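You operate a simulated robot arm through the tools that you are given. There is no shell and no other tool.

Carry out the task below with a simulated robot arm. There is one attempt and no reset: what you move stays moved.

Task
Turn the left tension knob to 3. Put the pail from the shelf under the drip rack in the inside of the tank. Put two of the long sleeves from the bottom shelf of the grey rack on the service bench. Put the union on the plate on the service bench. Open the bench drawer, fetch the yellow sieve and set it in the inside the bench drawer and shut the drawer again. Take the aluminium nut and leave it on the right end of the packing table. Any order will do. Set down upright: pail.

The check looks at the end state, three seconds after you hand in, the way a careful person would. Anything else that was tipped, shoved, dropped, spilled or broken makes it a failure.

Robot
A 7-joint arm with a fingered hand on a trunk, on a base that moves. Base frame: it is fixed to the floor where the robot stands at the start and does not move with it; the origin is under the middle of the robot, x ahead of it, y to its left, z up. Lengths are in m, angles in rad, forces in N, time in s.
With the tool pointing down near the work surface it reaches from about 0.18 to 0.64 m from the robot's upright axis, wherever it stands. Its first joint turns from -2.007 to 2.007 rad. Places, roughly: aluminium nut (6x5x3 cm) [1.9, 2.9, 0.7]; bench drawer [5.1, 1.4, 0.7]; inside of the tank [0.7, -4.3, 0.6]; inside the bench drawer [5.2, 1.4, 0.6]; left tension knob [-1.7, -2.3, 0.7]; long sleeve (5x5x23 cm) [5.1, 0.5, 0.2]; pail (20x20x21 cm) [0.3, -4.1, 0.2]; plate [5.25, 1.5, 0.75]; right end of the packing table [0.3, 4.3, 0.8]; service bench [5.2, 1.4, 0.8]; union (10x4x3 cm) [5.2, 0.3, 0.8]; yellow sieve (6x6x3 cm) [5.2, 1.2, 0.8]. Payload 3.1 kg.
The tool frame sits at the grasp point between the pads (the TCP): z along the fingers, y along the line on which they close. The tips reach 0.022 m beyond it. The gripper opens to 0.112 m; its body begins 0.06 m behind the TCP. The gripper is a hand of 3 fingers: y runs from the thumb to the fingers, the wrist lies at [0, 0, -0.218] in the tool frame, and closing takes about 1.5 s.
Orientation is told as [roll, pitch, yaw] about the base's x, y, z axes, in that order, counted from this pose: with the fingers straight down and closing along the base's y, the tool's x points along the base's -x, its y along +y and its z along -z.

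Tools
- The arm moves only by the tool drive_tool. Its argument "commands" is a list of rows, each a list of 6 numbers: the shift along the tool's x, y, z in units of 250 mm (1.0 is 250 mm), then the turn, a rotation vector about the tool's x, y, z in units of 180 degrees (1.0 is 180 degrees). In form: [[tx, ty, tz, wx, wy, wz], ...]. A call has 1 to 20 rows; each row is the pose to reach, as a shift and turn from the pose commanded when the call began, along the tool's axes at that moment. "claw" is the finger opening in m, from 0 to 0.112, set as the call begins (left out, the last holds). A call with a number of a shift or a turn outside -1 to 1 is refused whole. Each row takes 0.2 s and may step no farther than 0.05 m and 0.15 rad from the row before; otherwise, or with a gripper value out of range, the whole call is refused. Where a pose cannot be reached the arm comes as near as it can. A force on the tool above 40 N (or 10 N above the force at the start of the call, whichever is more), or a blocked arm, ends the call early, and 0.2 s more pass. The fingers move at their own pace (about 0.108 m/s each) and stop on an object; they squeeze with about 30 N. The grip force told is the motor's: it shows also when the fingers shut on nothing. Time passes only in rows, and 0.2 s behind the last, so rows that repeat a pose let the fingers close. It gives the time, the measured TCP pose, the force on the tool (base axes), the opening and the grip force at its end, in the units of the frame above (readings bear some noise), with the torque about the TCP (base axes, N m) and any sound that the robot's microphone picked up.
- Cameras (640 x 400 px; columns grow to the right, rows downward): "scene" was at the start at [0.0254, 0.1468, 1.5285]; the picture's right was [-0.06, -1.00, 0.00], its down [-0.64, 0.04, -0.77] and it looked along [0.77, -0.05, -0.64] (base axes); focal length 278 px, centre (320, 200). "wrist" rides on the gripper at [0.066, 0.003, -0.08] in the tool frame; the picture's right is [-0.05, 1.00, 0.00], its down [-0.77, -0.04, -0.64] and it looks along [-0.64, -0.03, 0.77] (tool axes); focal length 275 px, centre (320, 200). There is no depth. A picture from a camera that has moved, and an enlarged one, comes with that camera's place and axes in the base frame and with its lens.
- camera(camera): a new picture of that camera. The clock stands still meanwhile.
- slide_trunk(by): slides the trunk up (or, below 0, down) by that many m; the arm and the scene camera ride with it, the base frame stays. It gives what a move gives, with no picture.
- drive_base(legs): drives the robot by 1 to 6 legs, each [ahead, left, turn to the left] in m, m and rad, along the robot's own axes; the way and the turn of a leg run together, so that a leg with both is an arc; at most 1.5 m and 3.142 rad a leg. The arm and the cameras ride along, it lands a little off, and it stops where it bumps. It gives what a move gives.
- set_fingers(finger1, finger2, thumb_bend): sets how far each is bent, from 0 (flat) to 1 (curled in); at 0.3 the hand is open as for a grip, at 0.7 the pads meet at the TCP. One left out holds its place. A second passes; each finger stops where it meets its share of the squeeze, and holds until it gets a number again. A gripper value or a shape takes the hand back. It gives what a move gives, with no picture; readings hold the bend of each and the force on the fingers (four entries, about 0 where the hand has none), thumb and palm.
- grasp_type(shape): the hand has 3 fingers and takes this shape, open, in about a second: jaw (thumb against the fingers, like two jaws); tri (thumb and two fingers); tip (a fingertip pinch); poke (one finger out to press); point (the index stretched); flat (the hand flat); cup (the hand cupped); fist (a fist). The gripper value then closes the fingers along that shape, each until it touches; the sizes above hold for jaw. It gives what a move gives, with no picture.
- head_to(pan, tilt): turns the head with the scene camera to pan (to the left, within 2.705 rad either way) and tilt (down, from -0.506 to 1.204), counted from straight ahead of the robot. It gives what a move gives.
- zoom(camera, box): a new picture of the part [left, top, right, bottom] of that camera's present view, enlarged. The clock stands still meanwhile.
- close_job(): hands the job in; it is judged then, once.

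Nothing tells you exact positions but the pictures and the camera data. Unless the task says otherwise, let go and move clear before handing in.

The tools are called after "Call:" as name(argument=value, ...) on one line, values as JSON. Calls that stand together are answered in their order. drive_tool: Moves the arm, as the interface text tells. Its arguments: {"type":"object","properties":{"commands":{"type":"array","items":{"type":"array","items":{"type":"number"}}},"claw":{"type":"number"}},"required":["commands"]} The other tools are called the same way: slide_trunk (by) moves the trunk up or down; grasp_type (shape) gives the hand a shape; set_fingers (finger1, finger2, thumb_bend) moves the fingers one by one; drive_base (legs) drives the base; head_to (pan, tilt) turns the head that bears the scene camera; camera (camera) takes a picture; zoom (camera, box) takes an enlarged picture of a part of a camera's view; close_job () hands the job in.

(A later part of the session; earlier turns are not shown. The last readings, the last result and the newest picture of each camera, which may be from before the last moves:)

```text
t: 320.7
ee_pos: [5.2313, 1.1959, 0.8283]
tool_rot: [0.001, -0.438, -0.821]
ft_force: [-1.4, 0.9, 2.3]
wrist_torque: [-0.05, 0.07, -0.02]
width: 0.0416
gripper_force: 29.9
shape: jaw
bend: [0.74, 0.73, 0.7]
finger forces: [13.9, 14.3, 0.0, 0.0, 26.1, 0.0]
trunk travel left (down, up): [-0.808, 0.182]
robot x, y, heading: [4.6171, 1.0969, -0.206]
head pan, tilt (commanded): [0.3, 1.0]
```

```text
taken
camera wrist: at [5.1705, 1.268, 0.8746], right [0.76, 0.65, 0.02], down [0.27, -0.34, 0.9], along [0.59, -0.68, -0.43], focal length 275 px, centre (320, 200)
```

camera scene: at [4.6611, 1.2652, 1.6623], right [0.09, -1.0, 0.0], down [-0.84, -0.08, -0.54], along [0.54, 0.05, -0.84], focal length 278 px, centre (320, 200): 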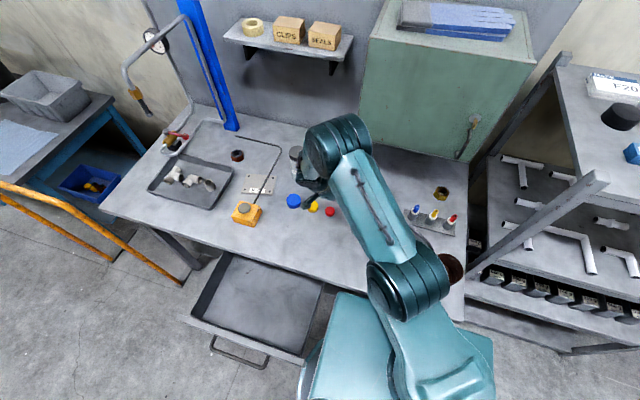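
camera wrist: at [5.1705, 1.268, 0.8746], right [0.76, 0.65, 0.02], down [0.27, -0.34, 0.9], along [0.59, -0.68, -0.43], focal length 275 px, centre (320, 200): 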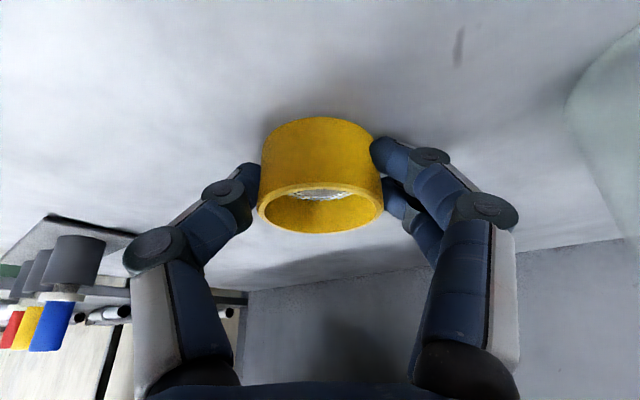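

Call:
drive_tool(commands=[[0, 0, -0.12, 0, 0, 0], [0, 0, -0.24, 0, 0, 0], [0, 0, -0.36, 0, 0, 0], [0, 0, -0.48, 0, 0, 0], [0, 0, -0.6, 0, 0, 0], [0, 0, -0.76, 0, 0, 0]])

Call:
slide_trunk(by=0.16)

Call:
camera(camera="wrist")

Call:
camera(camera="scene")

```text
t: 322.1
ee_pos: [5.1757, 1.2568, 1.0024]
tool_rot: [0.0, -0.437, -0.82]
ft_force: [0.0, -0.6, -0.6]
wrist_torque: [-0.01, -0.01, -0.04]
width: 0.041
gripper_force: 30.2
shape: jaw
bend: [0.74, 0.73, 0.7]
finger forces: [13.7, 14.0, 0.0, 0.1, 25.4, 0.1]
trunk travel left (down, up): [-0.808, 0.182]
robot x, y, heading: [4.624, 1.097, -0.205]
head pan, tilt (commanded): [0.3, 1.0]
```

```text
t: 323.9
ee_pos: [5.1769, 1.2558, 1.1607]
tool_rot: [0.001, -0.437, -0.82]
ft_force: [0.0, 0.2, -0.1]
wrist_torque: [0.0, 0.03, 0.01]
width: 0.0412
gripper_force: 29.8
shape: jaw
bend: [0.74, 0.73, 0.7]
finger forces: [13.6, 14.0, 0.1, 0.0, 25.4, 0.0]
trunk travel left (down, up): [-0.968, 0.022]
robot x, y, heading: [4.6166, 1.1006, -0.208]
head pan, tilt (commanded): [0.3, 1.0]
```

```text
taken
camera wrist: at [5.1151, 1.3274, 1.2066], right [0.76, 0.65, 0.02], down [0.27, -0.34, 0.9], along [0.59, -0.68, -0.43], focal length 275 px, centre (320, 200)
```

wrist: 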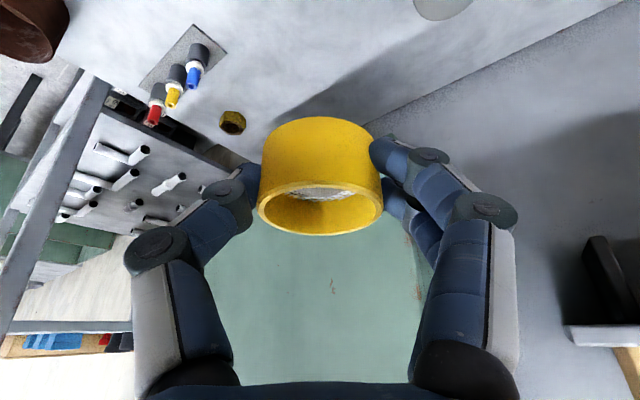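

```text
taken
camera scene: at [4.6617, 1.2654, 1.8222], right [0.09, -1.0, 0.0], down [-0.84, -0.08, -0.54], along [0.54, 0.05, -0.84], focal length 278 px, centre (320, 200)
```

scene: 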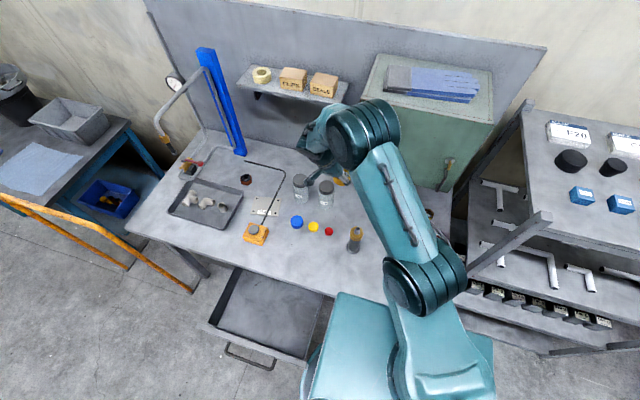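

The sieve is held. I back out and bring it over the open drawer.

Call:
drive_base(legs=[[-0.372, 0, 0], [0, 0.153, 0]])

Call:
slide_trunk(by=-0.3)

Call:
camera(camera="wrist")

Call:
camera(camera="scene")

```text
t: 327.3
ee_pos: [4.8404, 1.4794, 1.1602]
tool_rot: [-0.001, -0.437, -0.827]
ft_force: [0.0, -0.3, -0.2]
wrist_torque: [0.06, 0.02, 0.02]
width: 0.041
gripper_force: 29.8
shape: jaw
bend: [0.74, 0.73, 0.7]
finger forces: [13.6, 13.9, 0.0, 0.0, 25.5, 0.0]
trunk travel left (down, up): [-0.968, 0.022]
robot x, y, heading: [4.2828, 1.3266, -0.21]
head pan, tilt (commanded): [0.3, 1.0]
```

```text
t: 330.3
ee_pos: [4.841, 1.4807, 0.8615]
tool_rot: [-0.001, -0.438, -0.827]
ft_force: [0.0, -0.3, -1.4]
wrist_torque: [0.02, 0.04, 0.02]
width: 0.0411
gripper_force: 30.2
shape: jaw
bend: [0.74, 0.73, 0.7]
finger forces: [13.6, 14.0, 0.1, 0.1, 25.6, 0.0]
trunk travel left (down, up): [-0.668, 0.322]
robot x, y, heading: [4.282, 1.3257, -0.213]
head pan, tilt (commanded): [0.3, 1.0]
```

```text
taken
camera wrist: at [4.7795, 1.5515, 0.9068], right [0.76, 0.65, 0.02], down [0.26, -0.34, 0.9], along [0.59, -0.68, -0.43], focal length 275 px, centre (320, 200)
```

wrist: 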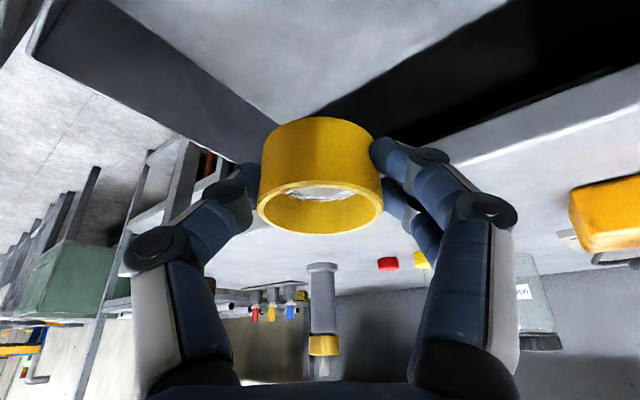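

```text
taken
camera scene: at [4.3256, 1.4917, 1.5223], right [0.09, -1.0, 0.0], down [-0.84, -0.07, -0.54], along [0.54, 0.05, -0.84], focal length 278 px, centre (320, 200)
```

scene: 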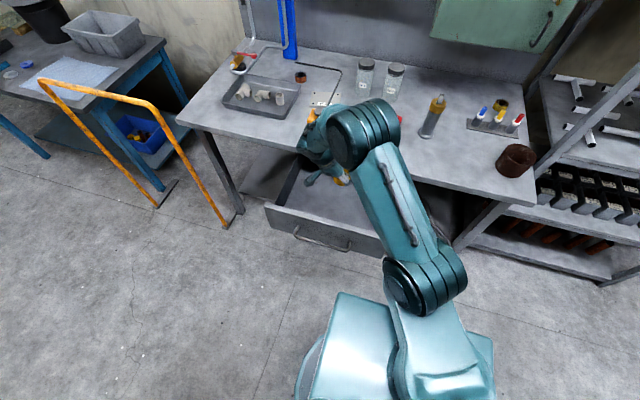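

Call:
slide_trunk(by=-0.15)

Call:
camera(camera="scene")

Call:
camera(camera="wrist")

```text
t: 332.0
ee_pos: [4.8407, 1.4796, 0.7099]
tool_rot: [-0.001, -0.438, -0.825]
ft_force: [0.9, -0.5, -1.6]
wrist_torque: [0.02, 0.03, 0.02]
width: 0.0412
gripper_force: 29.8
shape: jaw
bend: [0.74, 0.73, 0.7]
finger forces: [13.6, 14.0, 0.1, 0.1, 25.6, 0.0]
trunk travel left (down, up): [-0.518, 0.472]
robot x, y, heading: [4.28, 1.3275, -0.213]
head pan, tilt (commanded): [0.3, 1.0]
```

```text
taken
camera scene: at [4.3256, 1.4916, 1.3723], right [0.09, -1.0, 0.0], down [-0.84, -0.07, -0.54], along [0.54, 0.05, -0.84], focal length 278 px, centre (320, 200)
```

scene: 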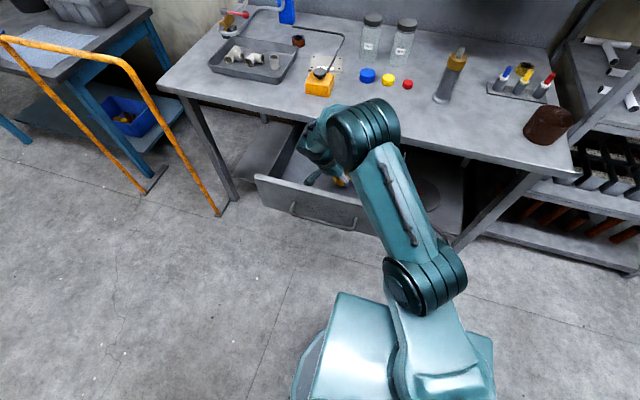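

```text
taken
camera wrist: at [4.7795, 1.5514, 0.7568], right [0.76, 0.65, 0.02], down [0.26, -0.34, 0.9], along [0.59, -0.68, -0.43], focal length 275 px, centre (320, 200)
```

wrist: 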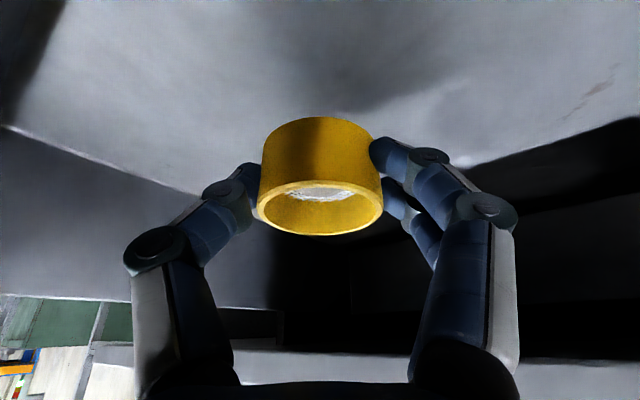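

Call:
slide_trunk(by=-0.03)

Call:
slide_trunk(by=-0.015)

Call:
camera(camera="wrist")

```text
t: 332.8
ee_pos: [4.8407, 1.4803, 0.6814]
tool_rot: [-0.001, -0.439, -0.825]
ft_force: [-0.8, 0.1, -0.7]
wrist_torque: [0.02, 0.03, -0.02]
width: 0.0411
gripper_force: 30.6
shape: jaw
bend: [0.74, 0.73, 0.7]
finger forces: [13.6, 14.3, 0.0, 0.0, 25.9, 0.0]
trunk travel left (down, up): [-0.488, 0.502]
robot x, y, heading: [4.2815, 1.3244, -0.212]
head pan, tilt (commanded): [0.3, 1.0]
```

```text
t: 333.4
ee_pos: [4.8403, 1.4801, 0.6692]
tool_rot: [0.006, -0.44, -0.827]
ft_force: [-0.4, -0.5, 17.7]
wrist_torque: [-0.35, 0.23, 0.02]
width: 0.0412
gripper_force: 29.8
shape: jaw
bend: [0.74, 0.73, 0.7]
finger forces: [16.3, 16.9, 0.0, 0.0, 34.7, 0.1]
trunk travel left (down, up): [-0.473, 0.517]
robot x, y, heading: [4.2827, 1.324, -0.209]
head pan, tilt (commanded): [0.3, 1.0]
```

```text
taken
camera wrist: at [4.7788, 1.5514, 0.7137], right [0.76, 0.65, 0.02], down [0.26, -0.34, 0.9], along [0.59, -0.68, -0.43], focal length 275 px, centre (320, 200)
```

wrist: 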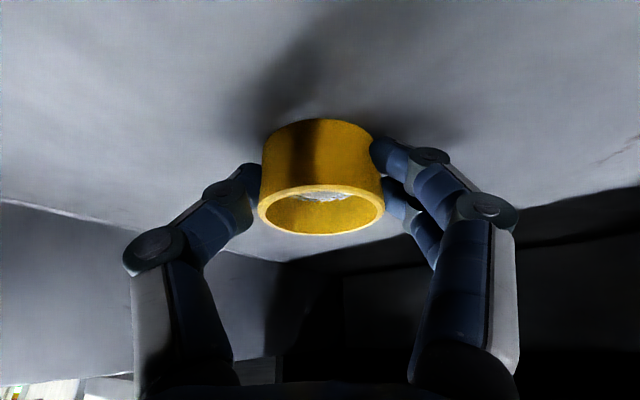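

The sieve touches the drawer floor. I ease up slightly, open, and lift out.

Call:
slide_trunk(by=0.006)

Call:
drive_tool(commands=[[0, 0, 0, 0, 0, 0], [0, 0, 0, 0, 0, 0], [0, 0, 0, 0, 0, 0], [0, 0, 0, 0, 0, 0]], claw=0.085)

Call:
drive_tool(commands=[[0, 0, -0.12, 0, 0, 0], [0, 0, -0.24, 0, 0, 0], [0, 0, -0.36, 0, 0, 0], [0, 0, -0.48, 0, 0, 0]])

Call:
slide_trunk(by=0.3)

Call:
camera(camera="scene")

Call:
camera(camera="wrist")

```text
t: 333.9
ee_pos: [4.8387, 1.4802, 0.6723]
tool_rot: [-0.003, -0.438, -0.826]
ft_force: [0.0, 1.0, -1.0]
wrist_torque: [0.01, 0.02, 0.0]
width: 0.041
gripper_force: 30.0
shape: jaw
bend: [0.74, 0.73, 0.7]
finger forces: [14.3, 14.9, 0.1, 0.1, 27.6, 0.1]
trunk travel left (down, up): [-0.479, 0.511]
robot x, y, heading: [4.2805, 1.3251, -0.212]
head pan, tilt (commanded): [0.3, 1.0]
```

```text
t: 334.9
ee_pos: [4.8415, 1.4804, 0.6719]
tool_rot: [0.0, -0.439, -0.825]
ft_force: [-0.2, -0.2, -0.1]
wrist_torque: [0.06, -0.02, 0.01]
width: 0.0847
gripper_force: 0.1
shape: jaw
bend: [0.63, 0.63, 0.59]
finger forces: [0.1, 0.0, 0.0, 0.0, 0.0, 0.0]
trunk travel left (down, up): [-0.479, 0.511]
robot x, y, heading: [4.2804, 1.3221, -0.21]
head pan, tilt (commanded): [0.3, 1.0]
```

```text
t: 335.9
ee_pos: [4.8052, 1.5168, 0.7796]
tool_rot: [0.001, -0.439, -0.826]
ft_force: [0.0, -0.6, 1.0]
wrist_torque: [0.05, 0.02, 0.01]
width: 0.0847
gripper_force: 0.1
shape: jaw
bend: [0.63, 0.63, 0.59]
finger forces: [0.0, 0.0, 0.0, 0.0, 0.0, 0.0]
trunk travel left (down, up): [-0.479, 0.511]
robot x, y, heading: [4.2808, 1.3261, -0.219]
head pan, tilt (commanded): [0.3, 1.0]
```

```text
t: 338.9
ee_pos: [4.8057, 1.5167, 1.0794]
tool_rot: [0.001, -0.438, -0.827]
ft_force: [0.5, -1.0, 0.8]
wrist_torque: [0.01, 0.02, -0.01]
width: 0.0849
gripper_force: 0.0
shape: jaw
bend: [0.63, 0.63, 0.59]
finger forces: [0.0, 0.1, 0.0, 0.0, 0.0, 0.0]
trunk travel left (down, up): [-0.779, 0.211]
robot x, y, heading: [4.2821, 1.3263, -0.218]
head pan, tilt (commanded): [0.3, 1.0]
```

```text
taken
camera scene: at [4.3256, 1.4918, 1.6333], right [0.09, -1.0, 0.0], down [-0.84, -0.07, -0.54], along [0.54, 0.05, -0.84], focal length 278 px, centre (320, 200)
```

scene: 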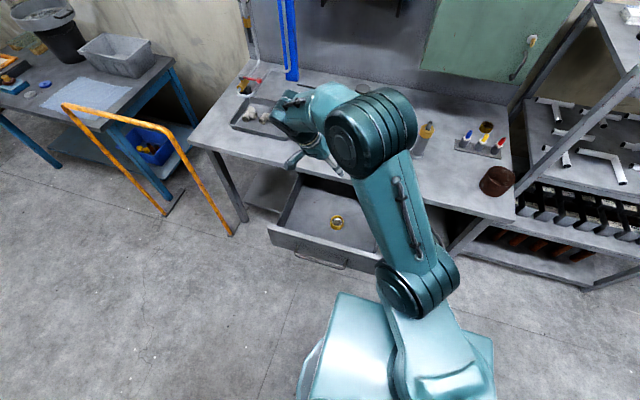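

```text
taken
camera wrist: at [4.7446, 1.5886, 1.1255], right [0.76, 0.65, 0.02], down [0.26, -0.34, 0.9], along [0.59, -0.68, -0.43], focal length 275 px, centre (320, 200)
```

wrist: 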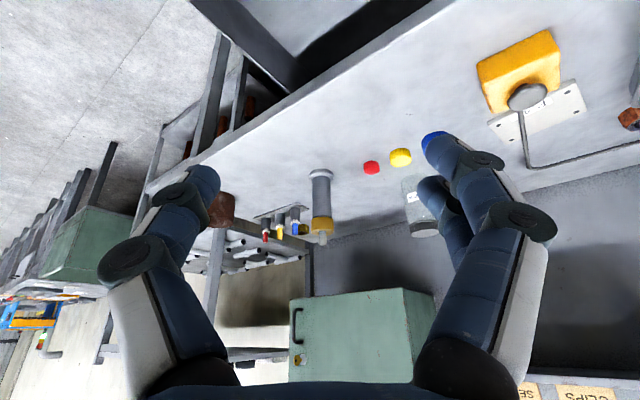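

The sieve lies flat in the drawer. Now I bring the closed hand in front of the drawer, pointing forward, to push it shut.

Call:
drive_base(legs=[[-0.1, 0.17, 0]])

Call:
drive_tool(commands=[[0, 0, 0, 0, 0.035, 0], [0, 0, 0, 0, 0.07, 0], [0, 0, 0, 0, 0.105, 0], [0, 0, 0, 0, 0.139, 0]])

Call:
drive_tool(commands=[[0, 0, 0, 0, 0, -0.04], [0, 0, 0, 0, 0, -0.08], [0, 0, 0, 0, 0, -0.12], [0, 0, 0, 0, 0, -0.16], [0, 0, 0, 0, 0, -0.196]], claw=0.0)

```text
t: 340.5
ee_pos: [4.744, 1.7055, 1.0793]
tool_rot: [0.001, -0.438, -0.824]
ft_force: [0.1, -0.6, 1.1]
wrist_torque: [-0.01, -0.03, 0.0]
width: 0.0847
gripper_force: 0.1
shape: jaw
bend: [0.63, 0.63, 0.59]
finger forces: [0.0, 0.0, 0.0, 0.0, 0.0, 0.0]
trunk travel left (down, up): [-0.779, 0.211]
robot x, y, heading: [4.2218, 1.5147, -0.208]
head pan, tilt (commanded): [0.3, 1.0]
```

```text
t: 341.5
ee_pos: [4.7456, 1.7067, 1.078]
tool_rot: [-0.001, 0.0, -0.826]
ft_force: [0.4, -0.8, -0.3]
wrist_torque: [-0.04, -0.01, 0.01]
width: 0.0847
gripper_force: 0.2
shape: jaw
bend: [0.63, 0.63, 0.59]
finger forces: [0.0, 0.0, 0.0, 0.1, 0.1, 0.1]
trunk travel left (down, up): [-0.779, 0.211]
robot x, y, heading: [4.2225, 1.5116, -0.208]
head pan, tilt (commanded): [0.3, 1.0]
```

```text
t: 342.7
ee_pos: [4.7435, 1.7056, 1.0801]
tool_rot: [-0.001, 0.0, -0.208]
ft_force: [-0.9, -0.2, 0.2]
wrist_torque: [-0.01, 0.01, 0.02]
width: 0.0002
gripper_force: 29.9
shape: jaw
bend: [0.68, 0.68, 0.76]
finger forces: [0.0, 0.1, 0.0, 0.0, 0.0, 0.0]
trunk travel left (down, up): [-0.779, 0.211]
robot x, y, heading: [4.2193, 1.5119, -0.214]
head pan, tilt (commanded): [0.3, 1.0]
```

Call:
drive_tool(commands=[[0.02, -0.065, -0.018, 0, -0.042, 0], [0.04, -0.13, -0.036, 0, -0.084, 0], [0.06, -0.195, -0.055, 0, -0.126, 0], [0.085, -0.26, -0.073, 0, -0.168, 0], [0.107, -0.325, -0.09, 0, -0.21, 0], [0.13, -0.39, -0.11, 0, -0.252, 0], [0.15, -0.455, -0.128, 0, -0.294, 0], [0.17, -0.52, -0.146, 0, -0.336, 0], [0.19, -0.585, -0.165, 0, -0.378, 0], [0.215, -0.65, -0.183, 0, -0.42, 0], [0.236, -0.715, -0.2, 0, -0.46, 0], [0.258, -0.78, -0.22, 0, -0.5, 0]])

Call:
slide_trunk(by=-0.4)

Call:
head_to(pan=0.0, tilt=0.7)

Call:
camera(camera="scene")

Call:
camera(camera="wrist")

```text
t: 345.3
ee_pos: [4.6395, 1.5281, 1.1344]
tool_rot: [3.106, -1.568, 2.969]
ft_force: [0.1, 0.2, 0.2]
wrist_torque: [0.05, 0.01, -0.01]
width: 0.0
gripper_force: 29.7
shape: jaw
bend: [0.68, 0.68, 0.76]
finger forces: [0.0, 0.0, 0.0, 0.0, 0.1, 0.0]
trunk travel left (down, up): [-0.779, 0.211]
robot x, y, heading: [4.2218, 1.5142, -0.21]
head pan, tilt (commanded): [0.3, 1.0]
```

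```text
t: 349.2
ee_pos: [4.6413, 1.5289, 0.7337]
tool_rot: [-2.494, -1.568, 2.287]
ft_force: [0.2, -0.3, -0.8]
wrist_torque: [0.0, -0.04, -0.04]
width: 0.0002
gripper_force: 29.4
shape: jaw
bend: [0.68, 0.68, 0.76]
finger forces: [0.0, 0.1, 0.0, 0.0, 0.0, 0.0]
trunk travel left (down, up): [-0.379, 0.611]
robot x, y, heading: [4.2224, 1.5139, -0.209]
head pan, tilt (commanded): [0.3, 1.0]
```

```text
t: 350.0
ee_pos: [4.64, 1.5287, 0.7338]
tool_rot: [-2.509, -1.57, 2.3]
ft_force: [0.0, 0.0, 0.2]
wrist_torque: [-0.02, 0.01, 0.0]
width: 0.0
gripper_force: 29.4
shape: jaw
bend: [0.68, 0.68, 0.76]
finger forces: [0.0, 0.1, 0.0, 0.1, 0.0, 0.1]
trunk travel left (down, up): [-0.379, 0.611]
robot x, y, heading: [4.2203, 1.5094, -0.21]
head pan, tilt (commanded): [0.0, 0.7]
```

```text
taken
camera scene: at [4.2774, 1.6558, 1.2566], right [-0.21, -0.98, 0.0], down [-0.63, 0.13, -0.76], along [0.75, -0.16, -0.64], focal length 278 px, centre (320, 200)
```

scene: 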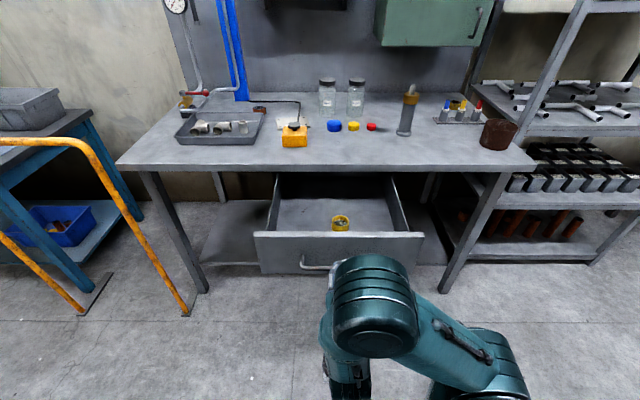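

```text
taken
camera wrist: at [4.5633, 1.5483, 0.6686], right [0.21, 0.98, 0.05], down [-0.63, 0.1, 0.77], along [0.75, -0.19, 0.64], focal length 275 px, centre (320, 200)
```

wrist: 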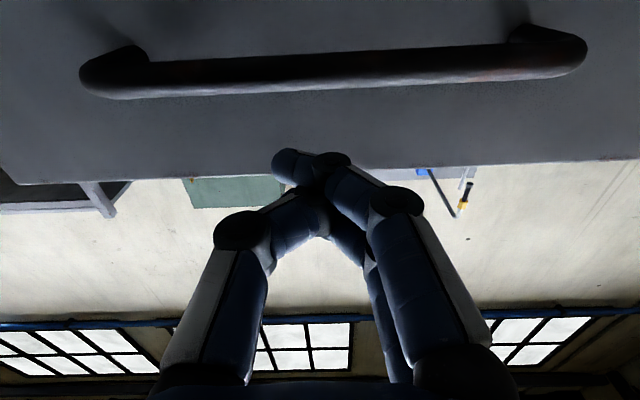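

The closed fingers face the drawer panel just above the bar. I push forward.

Call:
drive_tool(commands=[[0.02, 0, 0.1, 0, 0, 0], [0.028, 0, 0.2, 0, 0, 0], [0.028, 0, 0.3, 0, 0, 0], [0.028, 0, 0.4, 0, 0, 0], [0.028, 0, 0.5, 0, 0, 0], [0.028, 0, 0.6, 0, 0, 0], [0.028, 0, 0.7, 0, 0, 0], [0.028, 0, 0.8, 0, 0, 0], [0.028, 0, 0.9, 0, 0, 0], [0.028, 0, 1.0, 0, 0, 0]])

Call:
camera(camera="scene")

```text
t: 352.2
ee_pos: [4.886, 1.4764, 0.7279]
tool_rot: [-2.127, -1.568, 1.918]
ft_force: [-0.5, -0.2, -1.1]
wrist_torque: [0.03, 0.0, -0.01]
width: 0.0
gripper_force: 29.6
shape: jaw
bend: [0.69, 0.69, 0.77]
finger forces: [0.1, 0.0, 0.1, 0.0, 0.0, 0.0]
trunk travel left (down, up): [-0.379, 0.611]
robot x, y, heading: [4.221, 1.5134, -0.212]
head pan, tilt (commanded): [0.0, 0.7]
```

```text
taken
camera scene: at [4.2777, 1.6557, 1.2567], right [-0.21, -0.98, 0.0], down [-0.63, 0.13, -0.76], along [0.75, -0.16, -0.64], focal length 278 px, centre (320, 200)
```

scene: 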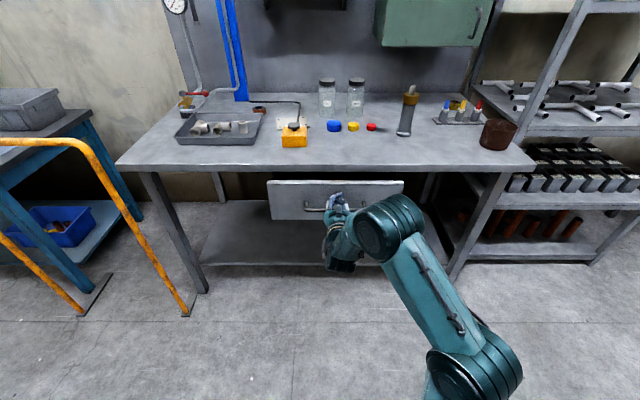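

Call:
drive_tool(commands=[[0, 0, 0.08, 0, 0, 0], [0, 0, 0.16, 0, 0, 0], [0, 0, 0.22, 0, 0, 0], [0, 0, 0.28, 0, 0, 0], [0, 0, 0.32, 0, 0, 0], [0, 0, 0.36, 0, 0, 0], [0, 0, 0.4, 0, 0, 0]])

Call:
zoom(camera="scene", box=[240, 150, 420, 250])

```text
t: 353.8
ee_pos: [4.9797, 1.4586, 0.7292]
tool_rot: [-1.434, -1.568, 1.232]
ft_force: [-35.6, 11.0, -5.1]
wrist_torque: [-0.05, -0.02, -0.21]
width: 0.0002
gripper_force: 30.2
shape: jaw
bend: [0.73, 0.73, 0.8]
finger forces: [16.3, 16.3, 0.1, 0.0, 20.9, 0.0]
trunk travel left (down, up): [-0.379, 0.611]
robot x, y, heading: [4.2237, 1.512, -0.212]
head pan, tilt (commanded): [0.0, 0.7]
```

```text
3.56 times, centred on (330, 200) of scene
camera zoom: at [4.2726, 1.6574, 1.2566], right [-0.21, -0.98, 0.0], down [-0.63, 0.13, -0.77], along [0.75, -0.16, -0.64], focal length 989 px, centre (284, 200)
```

zoom: 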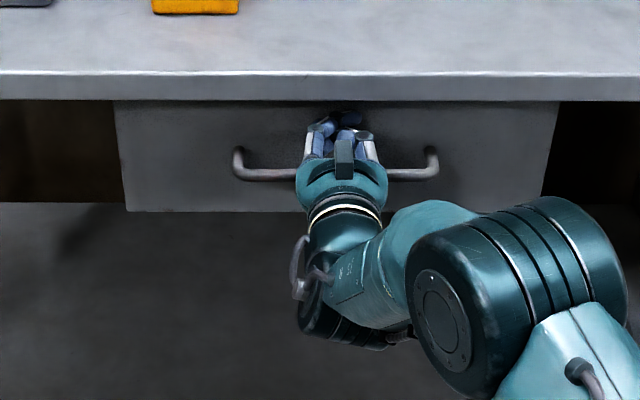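

The drawer is fully shut. I back off and move in front of the grey rack to inspect the union and the sleeves.

Call:
drive_tool(commands=[[0, 0, -0.1, 0, 0, 0], [0, 0, -0.2, 0, 0, 0], [0, 0, -0.3, 0, 0, 0], [0, 0, -0.4, 0, 0, 0]])

Call:
drive_base(legs=[[-0.25, 0, 0], [0, -0.85, 0]])

Call:
head_to(pan=0.0, tilt=0.45)

Call:
camera(camera="scene")

```text
t: 354.8
ee_pos: [4.8831, 1.4759, 0.7267]
tool_rot: [-2.84, -1.569, 2.629]
ft_force: [0.9, -0.2, -0.1]
wrist_torque: [0.0, 0.02, -0.01]
width: 0.0
gripper_force: 30.5
shape: jaw
bend: [0.69, 0.69, 0.77]
finger forces: [0.1, 0.1, 0.0, 0.0, 0.0, 0.0]
trunk travel left (down, up): [-0.379, 0.611]
robot x, y, heading: [4.2215, 1.5122, -0.211]
head pan, tilt (commanded): [0.0, 0.7]
```

```text
t: 360.8
ee_pos: [4.4536, 0.6664, 0.7264]
tool_rot: [-2.509, -1.569, 2.29]
ft_force: [-0.4, 0.4, 0.2]
wrist_torque: [-0.02, -0.02, 0.02]
width: 0.0
gripper_force: 29.8
shape: jaw
bend: [0.69, 0.69, 0.77]
finger forces: [0.0, 0.0, 0.0, 0.0, 0.0, 0.1]
trunk travel left (down, up): [-0.379, 0.611]
robot x, y, heading: [3.7925, 0.711, -0.222]
head pan, tilt (commanded): [0.0, 0.7]
```

```text
t: 361.6
ee_pos: [4.4537, 0.6676, 0.7274]
tool_rot: [-2.452, -1.569, 2.233]
ft_force: [0.3, 0.1, 1.1]
wrist_torque: [0.02, -0.03, 0.03]
width: 0.0
gripper_force: 29.9
shape: jaw
bend: [0.69, 0.69, 0.77]
finger forces: [0.0, 0.0, 0.1, 0.0, 0.1, 0.0]
trunk travel left (down, up): [-0.379, 0.611]
robot x, y, heading: [3.7928, 0.7053, -0.22]
head pan, tilt (commanded): [0.0, 0.45]
```

```text
taken
camera scene: at [3.8559, 0.8517, 1.2788], right [-0.22, -0.98, 0.0], down [-0.43, 0.09, -0.9], along [0.88, -0.2, -0.44], focal length 278 px, centre (320, 200)
```

scene: 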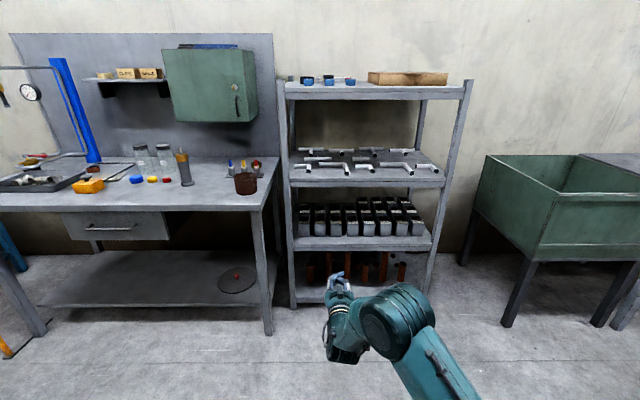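

Call:
zoom(camera="scene", box=[280, 70, 480, 195])

Call:
zoom(camera="scene", box=[280, 190, 450, 310])

```text
3.20 times, centred on (380, 132) of scene
camera zoom: at [3.8559, 0.8517, 1.2788], right [-0.22, -0.98, 0.0], down [-0.43, 0.09, -0.9], along [0.88, -0.2, -0.44], focal length 890 px, centre (128, 416)
```

zoom: 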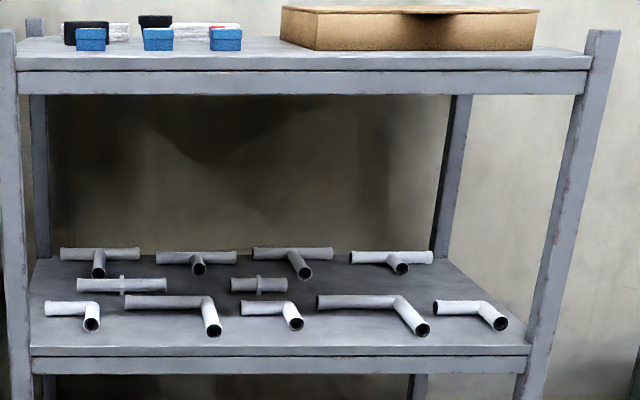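

```text
3.33 times, centred on (365, 250) of scene
camera zoom: at [3.8559, 0.8517, 1.2788], right [-0.22, -0.98, 0.0], down [-0.43, 0.09, -0.9], along [0.88, -0.2, -0.44], focal length 928 px, centre (170, 33)
```

zoom: 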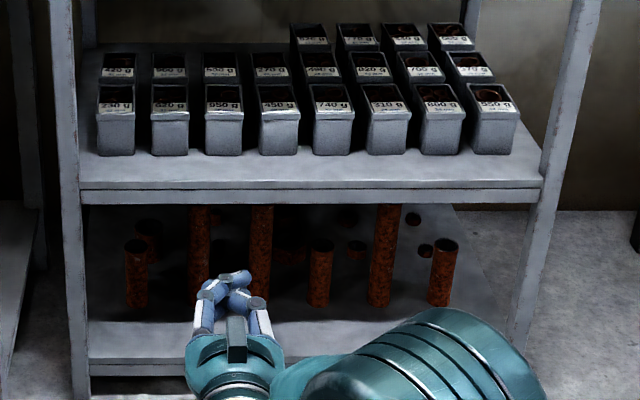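

I have the union at (5.218, 0.319), centre z 0.819, on the z 0.80 shelf under a top shelf at z 1.15. I orient the hand 25° from vertical with the closing axis across the union (front–back).

Call:
drive_tool(commands=[[0, 0, 0, 0, 0, 0.042], [0, 0, 0, 0, 0, 0.084], [0, 0, 0, 0, 0, 0.126], [0, 0, 0, 0, 0, 0.168], [0, 0, 0, 0, 0, 0.21], [0, 0, 0, 0, 0, 0.252], [0, 0, 0, 0, 0, 0.294], [0, 0, 0, 0, 0, 0.336], [0, 0, 0, 0, 0, 0.378], [0, 0, 0, 0, 0, 0.42], [0, 0, 0, 0, 0, 0.46], [0, 0, 0, 0, 0, 0.5]], claw=0.06)

Call:
drive_tool(commands=[[0, 0, 0, 0.045, 0, 0], [0, 0, 0, 0.09, 0, 0], [0, 0, 0, 0.135, 0, 0], [0, 0, 0, 0.18, 0, 0], [0, 0, 0, 0.225, 0, 0], [0, 0, 0, 0.27, 0, 0], [0, 0, 0, 0.315, 0, 0], [0, 0, 0, 0.361, 0, 0]])

Call:
camera(camera="scene")

Call:
camera(camera="wrist")

```text
t: 364.2
ee_pos: [4.4547, 0.6682, 0.7274]
tool_rot: [1.574, 0.002, -1.79]
ft_force: [0.3, 0.0, -0.4]
wrist_torque: [-0.01, 0.04, 0.0]
width: 0.0594
gripper_force: 0.1
shape: jaw
bend: [0.72, 0.72, 0.7]
finger forces: [0.0, 0.0, 0.0, 0.1, 0.0, 0.0]
trunk travel left (down, up): [-0.379, 0.611]
robot x, y, heading: [3.7909, 0.7092, -0.217]
head pan, tilt (commanded): [0.0, 0.45]
```

```text
t: 366.0
ee_pos: [4.4536, 0.668, 0.728]
tool_rot: [0.435, 0.0, -1.79]
ft_force: [0.2, -0.2, 0.4]
wrist_torque: [0.01, -0.02, 0.01]
width: 0.0599
gripper_force: 0.0
shape: jaw
bend: [0.72, 0.72, 0.7]
finger forces: [0.1, 0.0, 0.1, 0.0, 0.0, 0.0]
trunk travel left (down, up): [-0.379, 0.611]
robot x, y, heading: [3.7916, 0.7114, -0.222]
head pan, tilt (commanded): [0.0, 0.45]
```

```text
taken
camera scene: at [3.8562, 0.8518, 1.2789], right [-0.22, -0.98, 0.0], down [-0.43, 0.09, -0.9], along [0.88, -0.2, -0.44], focal length 278 px, centre (320, 200)
```

scene: 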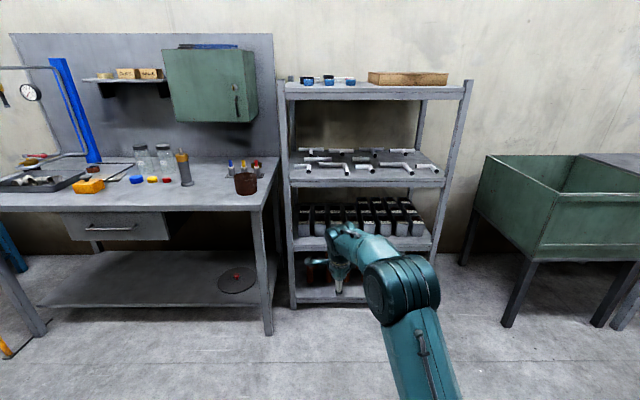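

```text
taken
camera wrist: at [4.4379, 0.7393, 0.8029], right [0.87, -0.24, 0.42], down [-0.46, -0.69, 0.56], along [0.16, -0.68, -0.71], focal length 275 px, centre (320, 200)
```

wrist: 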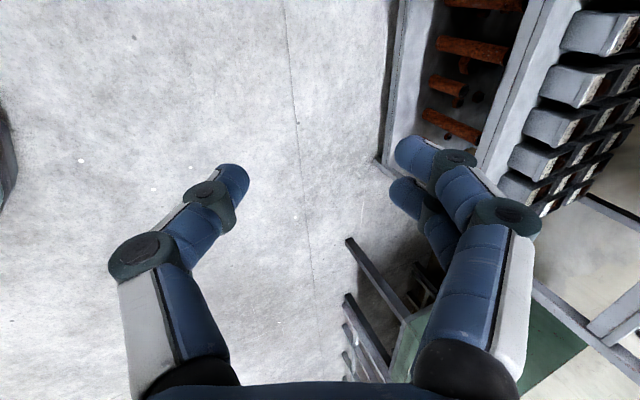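

The forearm is now nearly level, which suits the shelf gap. I align with the union's column and drive until the hand is just before the rack.

Call:
drive_base(legs=[[0, -0.183, 0.01]])

Call:
slide_trunk(by=0.145)

Call:
drive_base(legs=[[0.5, 0, 0]])

Call:
camera(camera="scene")

Call:
camera(camera="wrist")

```text
t: 367.5
ee_pos: [4.4153, 0.4951, 0.7271]
tool_rot: [0.438, 0.0, -1.778]
ft_force: [-0.6, -0.4, -0.1]
wrist_torque: [-0.02, -0.02, 0.01]
width: 0.0599
gripper_force: 0.0
shape: jaw
bend: [0.72, 0.72, 0.7]
finger forces: [0.0, 0.0, 0.0, 0.1, 0.0, 0.0]
trunk travel left (down, up): [-0.379, 0.611]
robot x, y, heading: [3.7526, 0.5306, -0.215]
head pan, tilt (commanded): [0.0, 0.45]
```

```text
t: 369.2
ee_pos: [4.4163, 0.4962, 0.8722]
tool_rot: [0.439, 0.0, -1.778]
ft_force: [-0.1, 0.2, 0.2]
wrist_torque: [-0.03, 0.0, -0.03]
width: 0.0599
gripper_force: 0.1
shape: jaw
bend: [0.72, 0.72, 0.7]
finger forces: [0.0, 0.1, 0.0, 0.0, 0.1, 0.0]
trunk travel left (down, up): [-0.524, 0.466]
robot x, y, heading: [3.7511, 0.5322, -0.21]
head pan, tilt (commanded): [0.0, 0.45]
```

```text
t: 372.1
ee_pos: [4.8984, 0.3898, 0.8726]
tool_rot: [0.437, 0.0, -1.782]
ft_force: [-0.3, 0.5, 1.0]
wrist_torque: [-0.02, -0.01, 0.01]
width: 0.0598
gripper_force: 0.0
shape: jaw
bend: [0.72, 0.72, 0.7]
finger forces: [0.1, 0.0, 0.1, 0.0, 0.1, 0.0]
trunk travel left (down, up): [-0.524, 0.466]
robot x, y, heading: [4.2349, 0.4287, -0.212]
head pan, tilt (commanded): [0.0, 0.45]
```

```text
taken
camera scene: at [4.2997, 0.5697, 1.4239], right [-0.21, -0.98, 0.0], down [-0.43, 0.09, -0.9], along [0.88, -0.19, -0.44], focal length 278 px, centre (320, 200)
```

scene: 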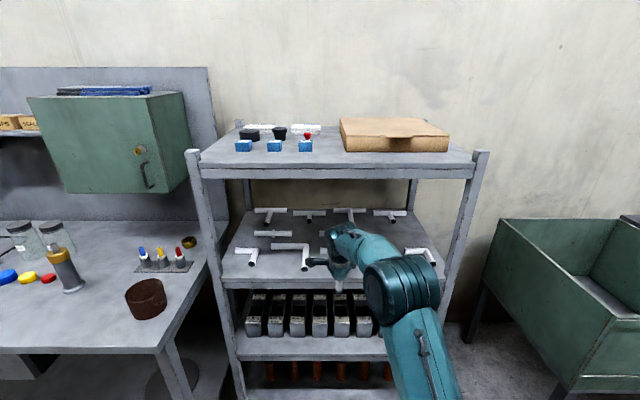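

```text
taken
camera wrist: at [4.882, 0.4614, 0.9475], right [0.88, -0.23, 0.42], down [-0.46, -0.69, 0.56], along [0.16, -0.68, -0.71], focal length 275 px, centre (320, 200)
```

wrist: 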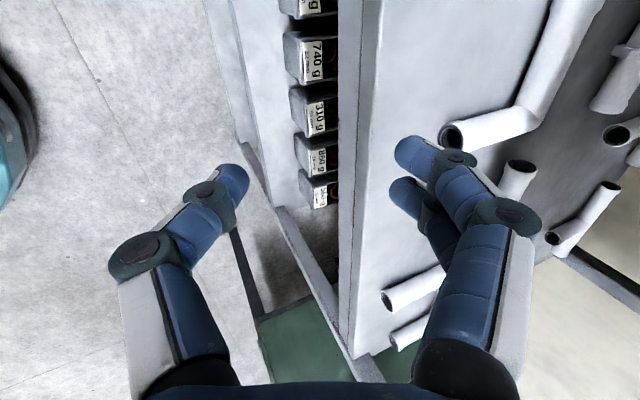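

Call:
drive_tool(commands=[[0.046, 0, 0, 0, 0, 0], [0.092, 0, 0, 0, 0, 0]], claw=0.055)

Call:
drive_base(legs=[[0.2, 0, 0]])

Call:
head_to(pan=-0.1, tilt=0.6)

Call:
camera(camera="scene")

Call:
camera(camera="wrist")

```text
t: 372.7
ee_pos: [4.9028, 0.4126, 0.874]
tool_rot: [0.439, 0.0, -1.782]
ft_force: [-0.9, -0.6, 0.1]
wrist_torque: [0.01, -0.03, -0.02]
width: 0.0556
gripper_force: 0.1
shape: jaw
bend: [0.73, 0.73, 0.7]
finger forces: [0.0, 0.1, 0.0, 0.1, 0.0, 0.1]
trunk travel left (down, up): [-0.524, 0.466]
robot x, y, heading: [4.2334, 0.4245, -0.209]
head pan, tilt (commanded): [0.0, 0.45]
```

```text
t: 374.3
ee_pos: [5.0927, 0.3673, 0.8728]
tool_rot: [0.436, -0.001, -1.786]
ft_force: [0.4, 0.4, 0.4]
wrist_torque: [0.01, 0.01, 0.0]
width: 0.0558
gripper_force: 0.0
shape: jaw
bend: [0.73, 0.73, 0.7]
finger forces: [0.0, 0.1, 0.0, 0.1, 0.1, 0.0]
trunk travel left (down, up): [-0.524, 0.466]
robot x, y, heading: [4.4226, 0.3862, -0.216]
head pan, tilt (commanded): [0.0, 0.45]
```

```text
t: 375.0
ee_pos: [5.092, 0.3682, 0.8729]
tool_rot: [0.439, -0.001, -1.787]
ft_force: [-0.6, 0.2, 0.3]
wrist_torque: [-0.04, -0.02, -0.03]
width: 0.0559
gripper_force: 0.0
shape: jaw
bend: [0.73, 0.73, 0.7]
finger forces: [0.0, 0.0, 0.0, 0.1, 0.0, 0.0]
trunk travel left (down, up): [-0.524, 0.466]
robot x, y, heading: [4.4266, 0.3862, -0.217]
head pan, tilt (commanded): [-0.099, 0.6]
```

```text
taken
camera scene: at [4.4836, 0.5206, 1.4104], right [-0.31, -0.95, 0.0], down [-0.54, 0.18, -0.83], along [0.78, -0.26, -0.56], focal length 278 px, centre (320, 200)
```

scene: 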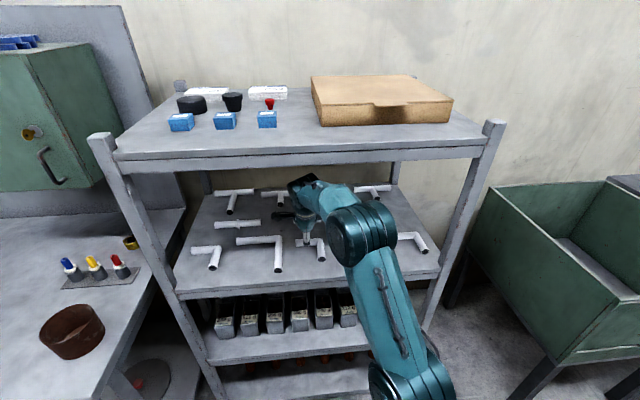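

```text
taken
camera wrist: at [5.0762, 0.4387, 0.9486], right [0.87, -0.24, 0.42], down [-0.46, -0.69, 0.56], along [0.16, -0.69, -0.71], focal length 275 px, centre (320, 200)
```

wrist: 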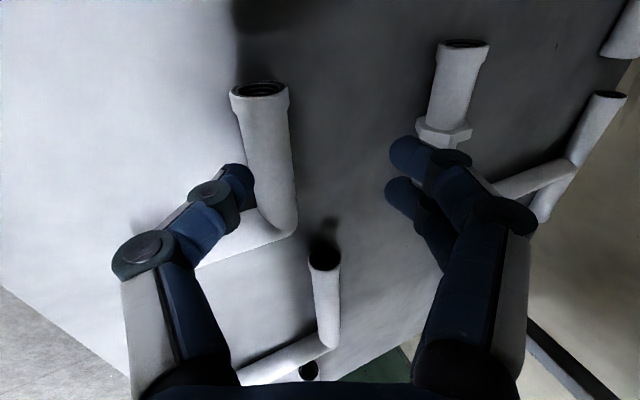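

The fingers have passed above the front elbow fitting; the union with its collar is just ahead. I advance a further 10 cm and look again.

Call:
drive_base(legs=[[0.105, 0, 0.005]])

Call:
camera(camera="wrist")

Call:
camera(camera="scene")

```text
t: 376.2
ee_pos: [5.1957, 0.3515, 0.8721]
tool_rot: [0.435, -0.001, -1.777]
ft_force: [0.3, -1.4, -0.3]
wrist_torque: [-0.01, 0.0, 0.0]
width: 0.0551
gripper_force: 0.1
shape: jaw
bend: [0.73, 0.73, 0.7]
finger forces: [0.1, 0.1, 0.0, 0.0, 0.0, 0.0]
trunk travel left (down, up): [-0.524, 0.466]
robot x, y, heading: [4.5283, 0.3627, -0.206]
head pan, tilt (commanded): [-0.099, 0.6]
```

```text
taken
camera wrist: at [5.1791, 0.4214, 0.9477], right [0.88, -0.23, 0.42], down [-0.45, -0.69, 0.56], along [0.16, -0.68, -0.71], focal length 275 px, centre (320, 200)
```

wrist: 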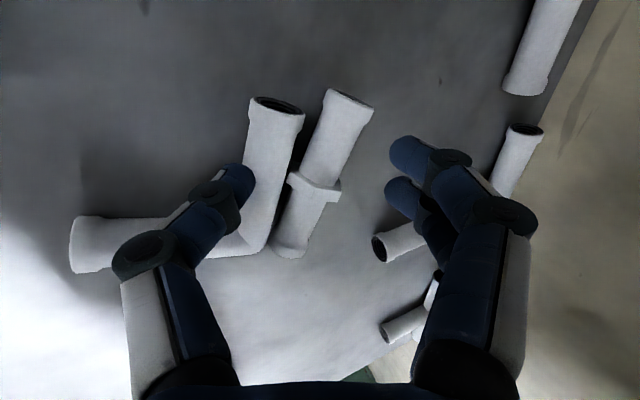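

```text
taken
camera scene: at [4.5863, 0.4986, 1.4102], right [-0.3, -0.95, 0.0], down [-0.54, 0.17, -0.82], along [0.79, -0.25, -0.57], focal length 278 px, centre (320, 200)
```

scene: 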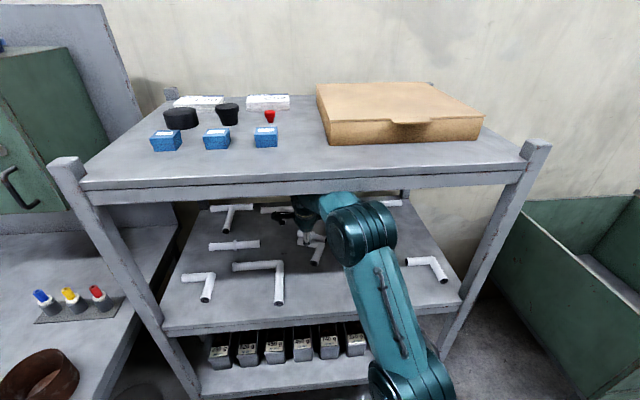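

I notice the elbow fitting in front of the union has been pushed along by the thumb. I stop and look closely.

Call:
zoom(camera="scene", box=[160, 180, 480, 340])

Call:
zoom(camera="wrist", box=[40, 60, 400, 290])

```text
2.00 times, centred on (320, 260) of scene
camera zoom: at [4.5863, 0.4986, 1.4102], right [-0.3, -0.95, 0.0], down [-0.54, 0.17, -0.82], along [0.79, -0.25, -0.57], focal length 556 px, centre (320, 80)
```

zoom: 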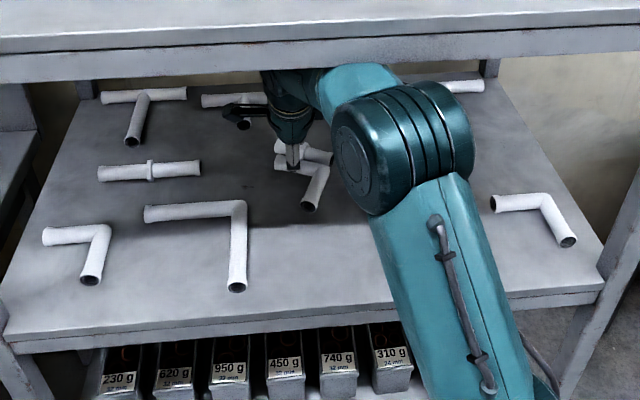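

```text
1.74 times, centred on (220, 175) of wrist
camera zoom: at [5.1791, 0.4214, 0.9477], right [0.88, -0.23, 0.42], down [-0.45, -0.69, 0.56], along [0.16, -0.68, -0.71], focal length 479 px, centre (494, 244)
```

zoom: 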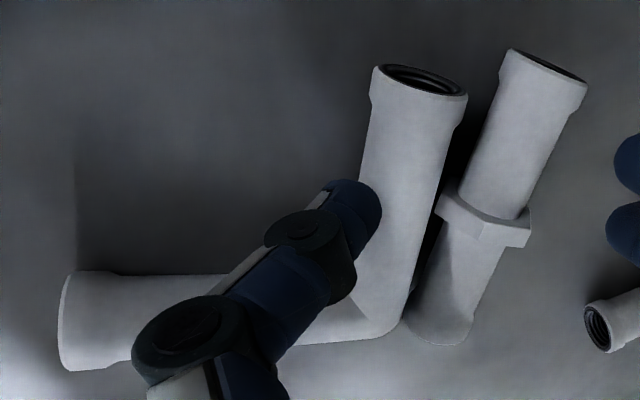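

I pushed that elbow fitting about 9 cm back (and turned it about 15°), so I must put it back afterwards. I lift the hand 2 cm and withdraw straight out.

Call:
drive_tool(commands=[[0, 0.017, -0.036, 0, 0, 0], [0, 0.034, -0.0725, 0, 0, 0]])

Call:
camera(camera="wrist")

Call:
drive_base(legs=[[-0.35, 0, 0]])

Call:
zoom(camera="scene", box=[160, 140, 480, 300])

```text
t: 376.8
ee_pos: [5.1949, 0.35, 0.8934]
tool_rot: [0.437, -0.001, -1.779]
ft_force: [1.0, 0.2, -0.1]
wrist_torque: [0.0, 0.01, 0.0]
width: 0.0551
gripper_force: 0.1
shape: jaw
bend: [0.73, 0.73, 0.7]
finger forces: [0.0, 0.0, 0.0, 0.0, 0.0, 0.0]
trunk travel left (down, up): [-0.524, 0.466]
robot x, y, heading: [4.5288, 0.3644, -0.207]
head pan, tilt (commanded): [-0.099, 0.6]
```

```text
taken
camera wrist: at [5.1782, 0.4219, 0.9683], right [0.88, -0.23, 0.42], down [-0.45, -0.69, 0.56], along [0.16, -0.68, -0.71], focal length 275 px, centre (320, 200)
```

wrist: 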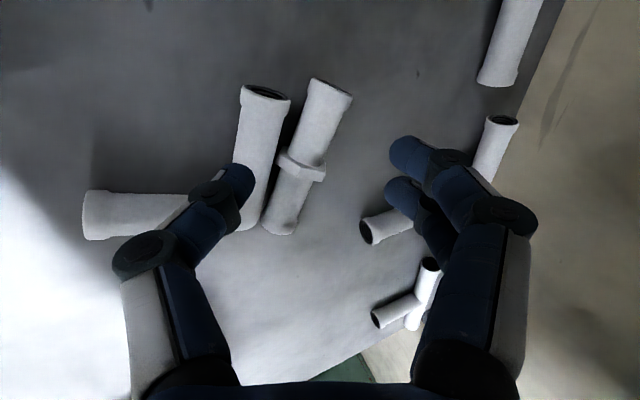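

```text
t: 379.0
ee_pos: [4.8503, 0.4228, 0.8935]
tool_rot: [0.438, -0.002, -1.779]
ft_force: [-0.4, 0.4, -0.1]
wrist_torque: [0.0, -0.02, 0.02]
width: 0.0554
gripper_force: 0.0
shape: jaw
bend: [0.73, 0.73, 0.7]
finger forces: [0.0, 0.0, 0.0, 0.0, 0.0, 0.1]
trunk travel left (down, up): [-0.524, 0.466]
robot x, y, heading: [4.1839, 0.4345, -0.209]
head pan, tilt (commanded): [-0.099, 0.6]
```

```text
2.00 times, centred on (320, 220) of scene
camera zoom: at [4.2395, 0.5719, 1.4104], right [-0.3, -0.95, 0.0], down [-0.54, 0.17, -0.83], along [0.79, -0.25, -0.56], focal length 556 px, centre (320, 160)
```

zoom: 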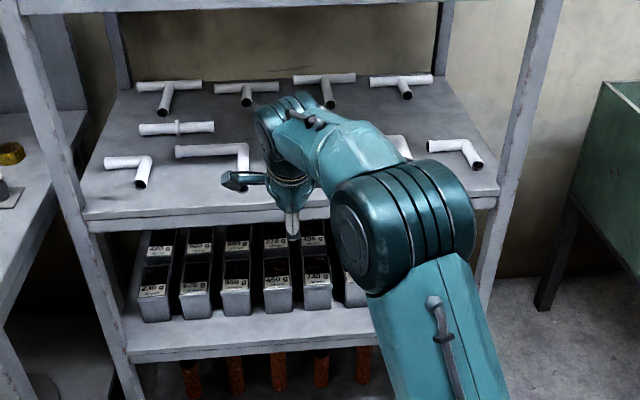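

I turn the hand so it closes sideways, to grip that fitting's front leg and set it back.

Call:
drive_tool(commands=[[0, 0, 0, 0, 0, -0.042], [0, 0, 0, 0, 0, -0.084], [0, 0, 0, 0, 0, -0.126], [0, 0, 0, 0, 0, -0.168], [0, 0, 0, 0, 0, -0.21], [0, 0, 0, 0, 0, -0.252], [0, 0, 0, 0, 0, -0.294], [0, 0, 0, 0, 0, -0.336], [0, 0, 0, 0, 0, -0.378], [0, 0, 0, 0, 0, -0.42], [0, 0, 0, 0, 0, -0.46], [0, 0, 0, 0, 0, -0.5]], claw=0.07)

Call:
camera(camera="wrist")

Call:
camera(camera="scene")

```text
t: 381.6
ee_pos: [4.8508, 0.4241, 0.8933]
tool_rot: [0.0, -0.437, -0.201]
ft_force: [-0.6, -0.1, 0.5]
wrist_torque: [-0.01, 0.03, 0.01]
width: 0.0695
gripper_force: 0.1
shape: jaw
bend: [0.71, 0.71, 0.69]
finger forces: [0.0, 0.1, 0.1, 0.0, 0.0, 0.0]
trunk travel left (down, up): [-0.524, 0.466]
robot x, y, heading: [4.1826, 0.4368, -0.207]
head pan, tilt (commanded): [-0.099, 0.6]
```

```text
taken
camera wrist: at [4.7592, 0.4457, 0.9393], right [0.24, 0.97, 0.02], down [0.41, -0.12, 0.9], along [0.88, -0.21, -0.43], focal length 275 px, centre (320, 200)
```

wrist: 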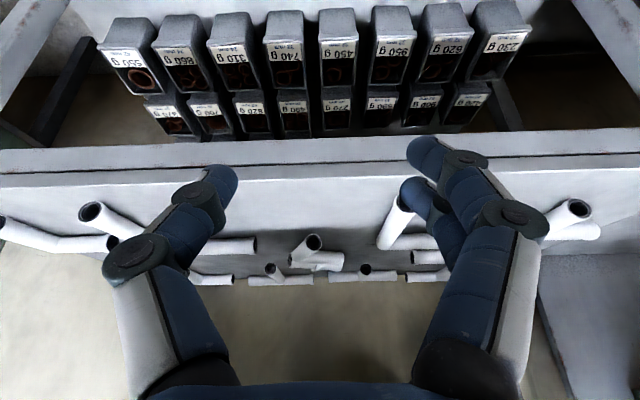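

```text
taken
camera scene: at [4.2403, 0.5717, 1.4103], right [-0.3, -0.95, 0.0], down [-0.54, 0.17, -0.82], along [0.79, -0.25, -0.57], focal length 278 px, centre (320, 200)
```

scene: 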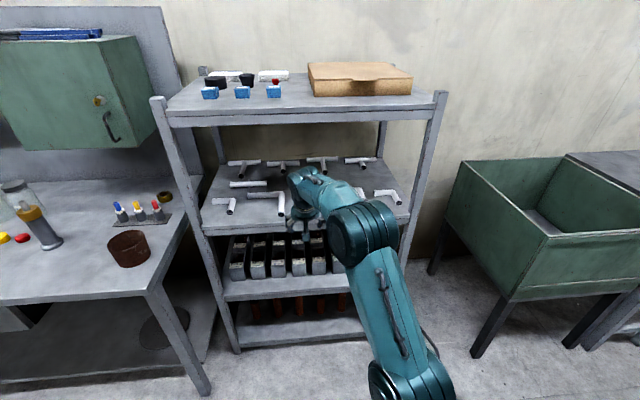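

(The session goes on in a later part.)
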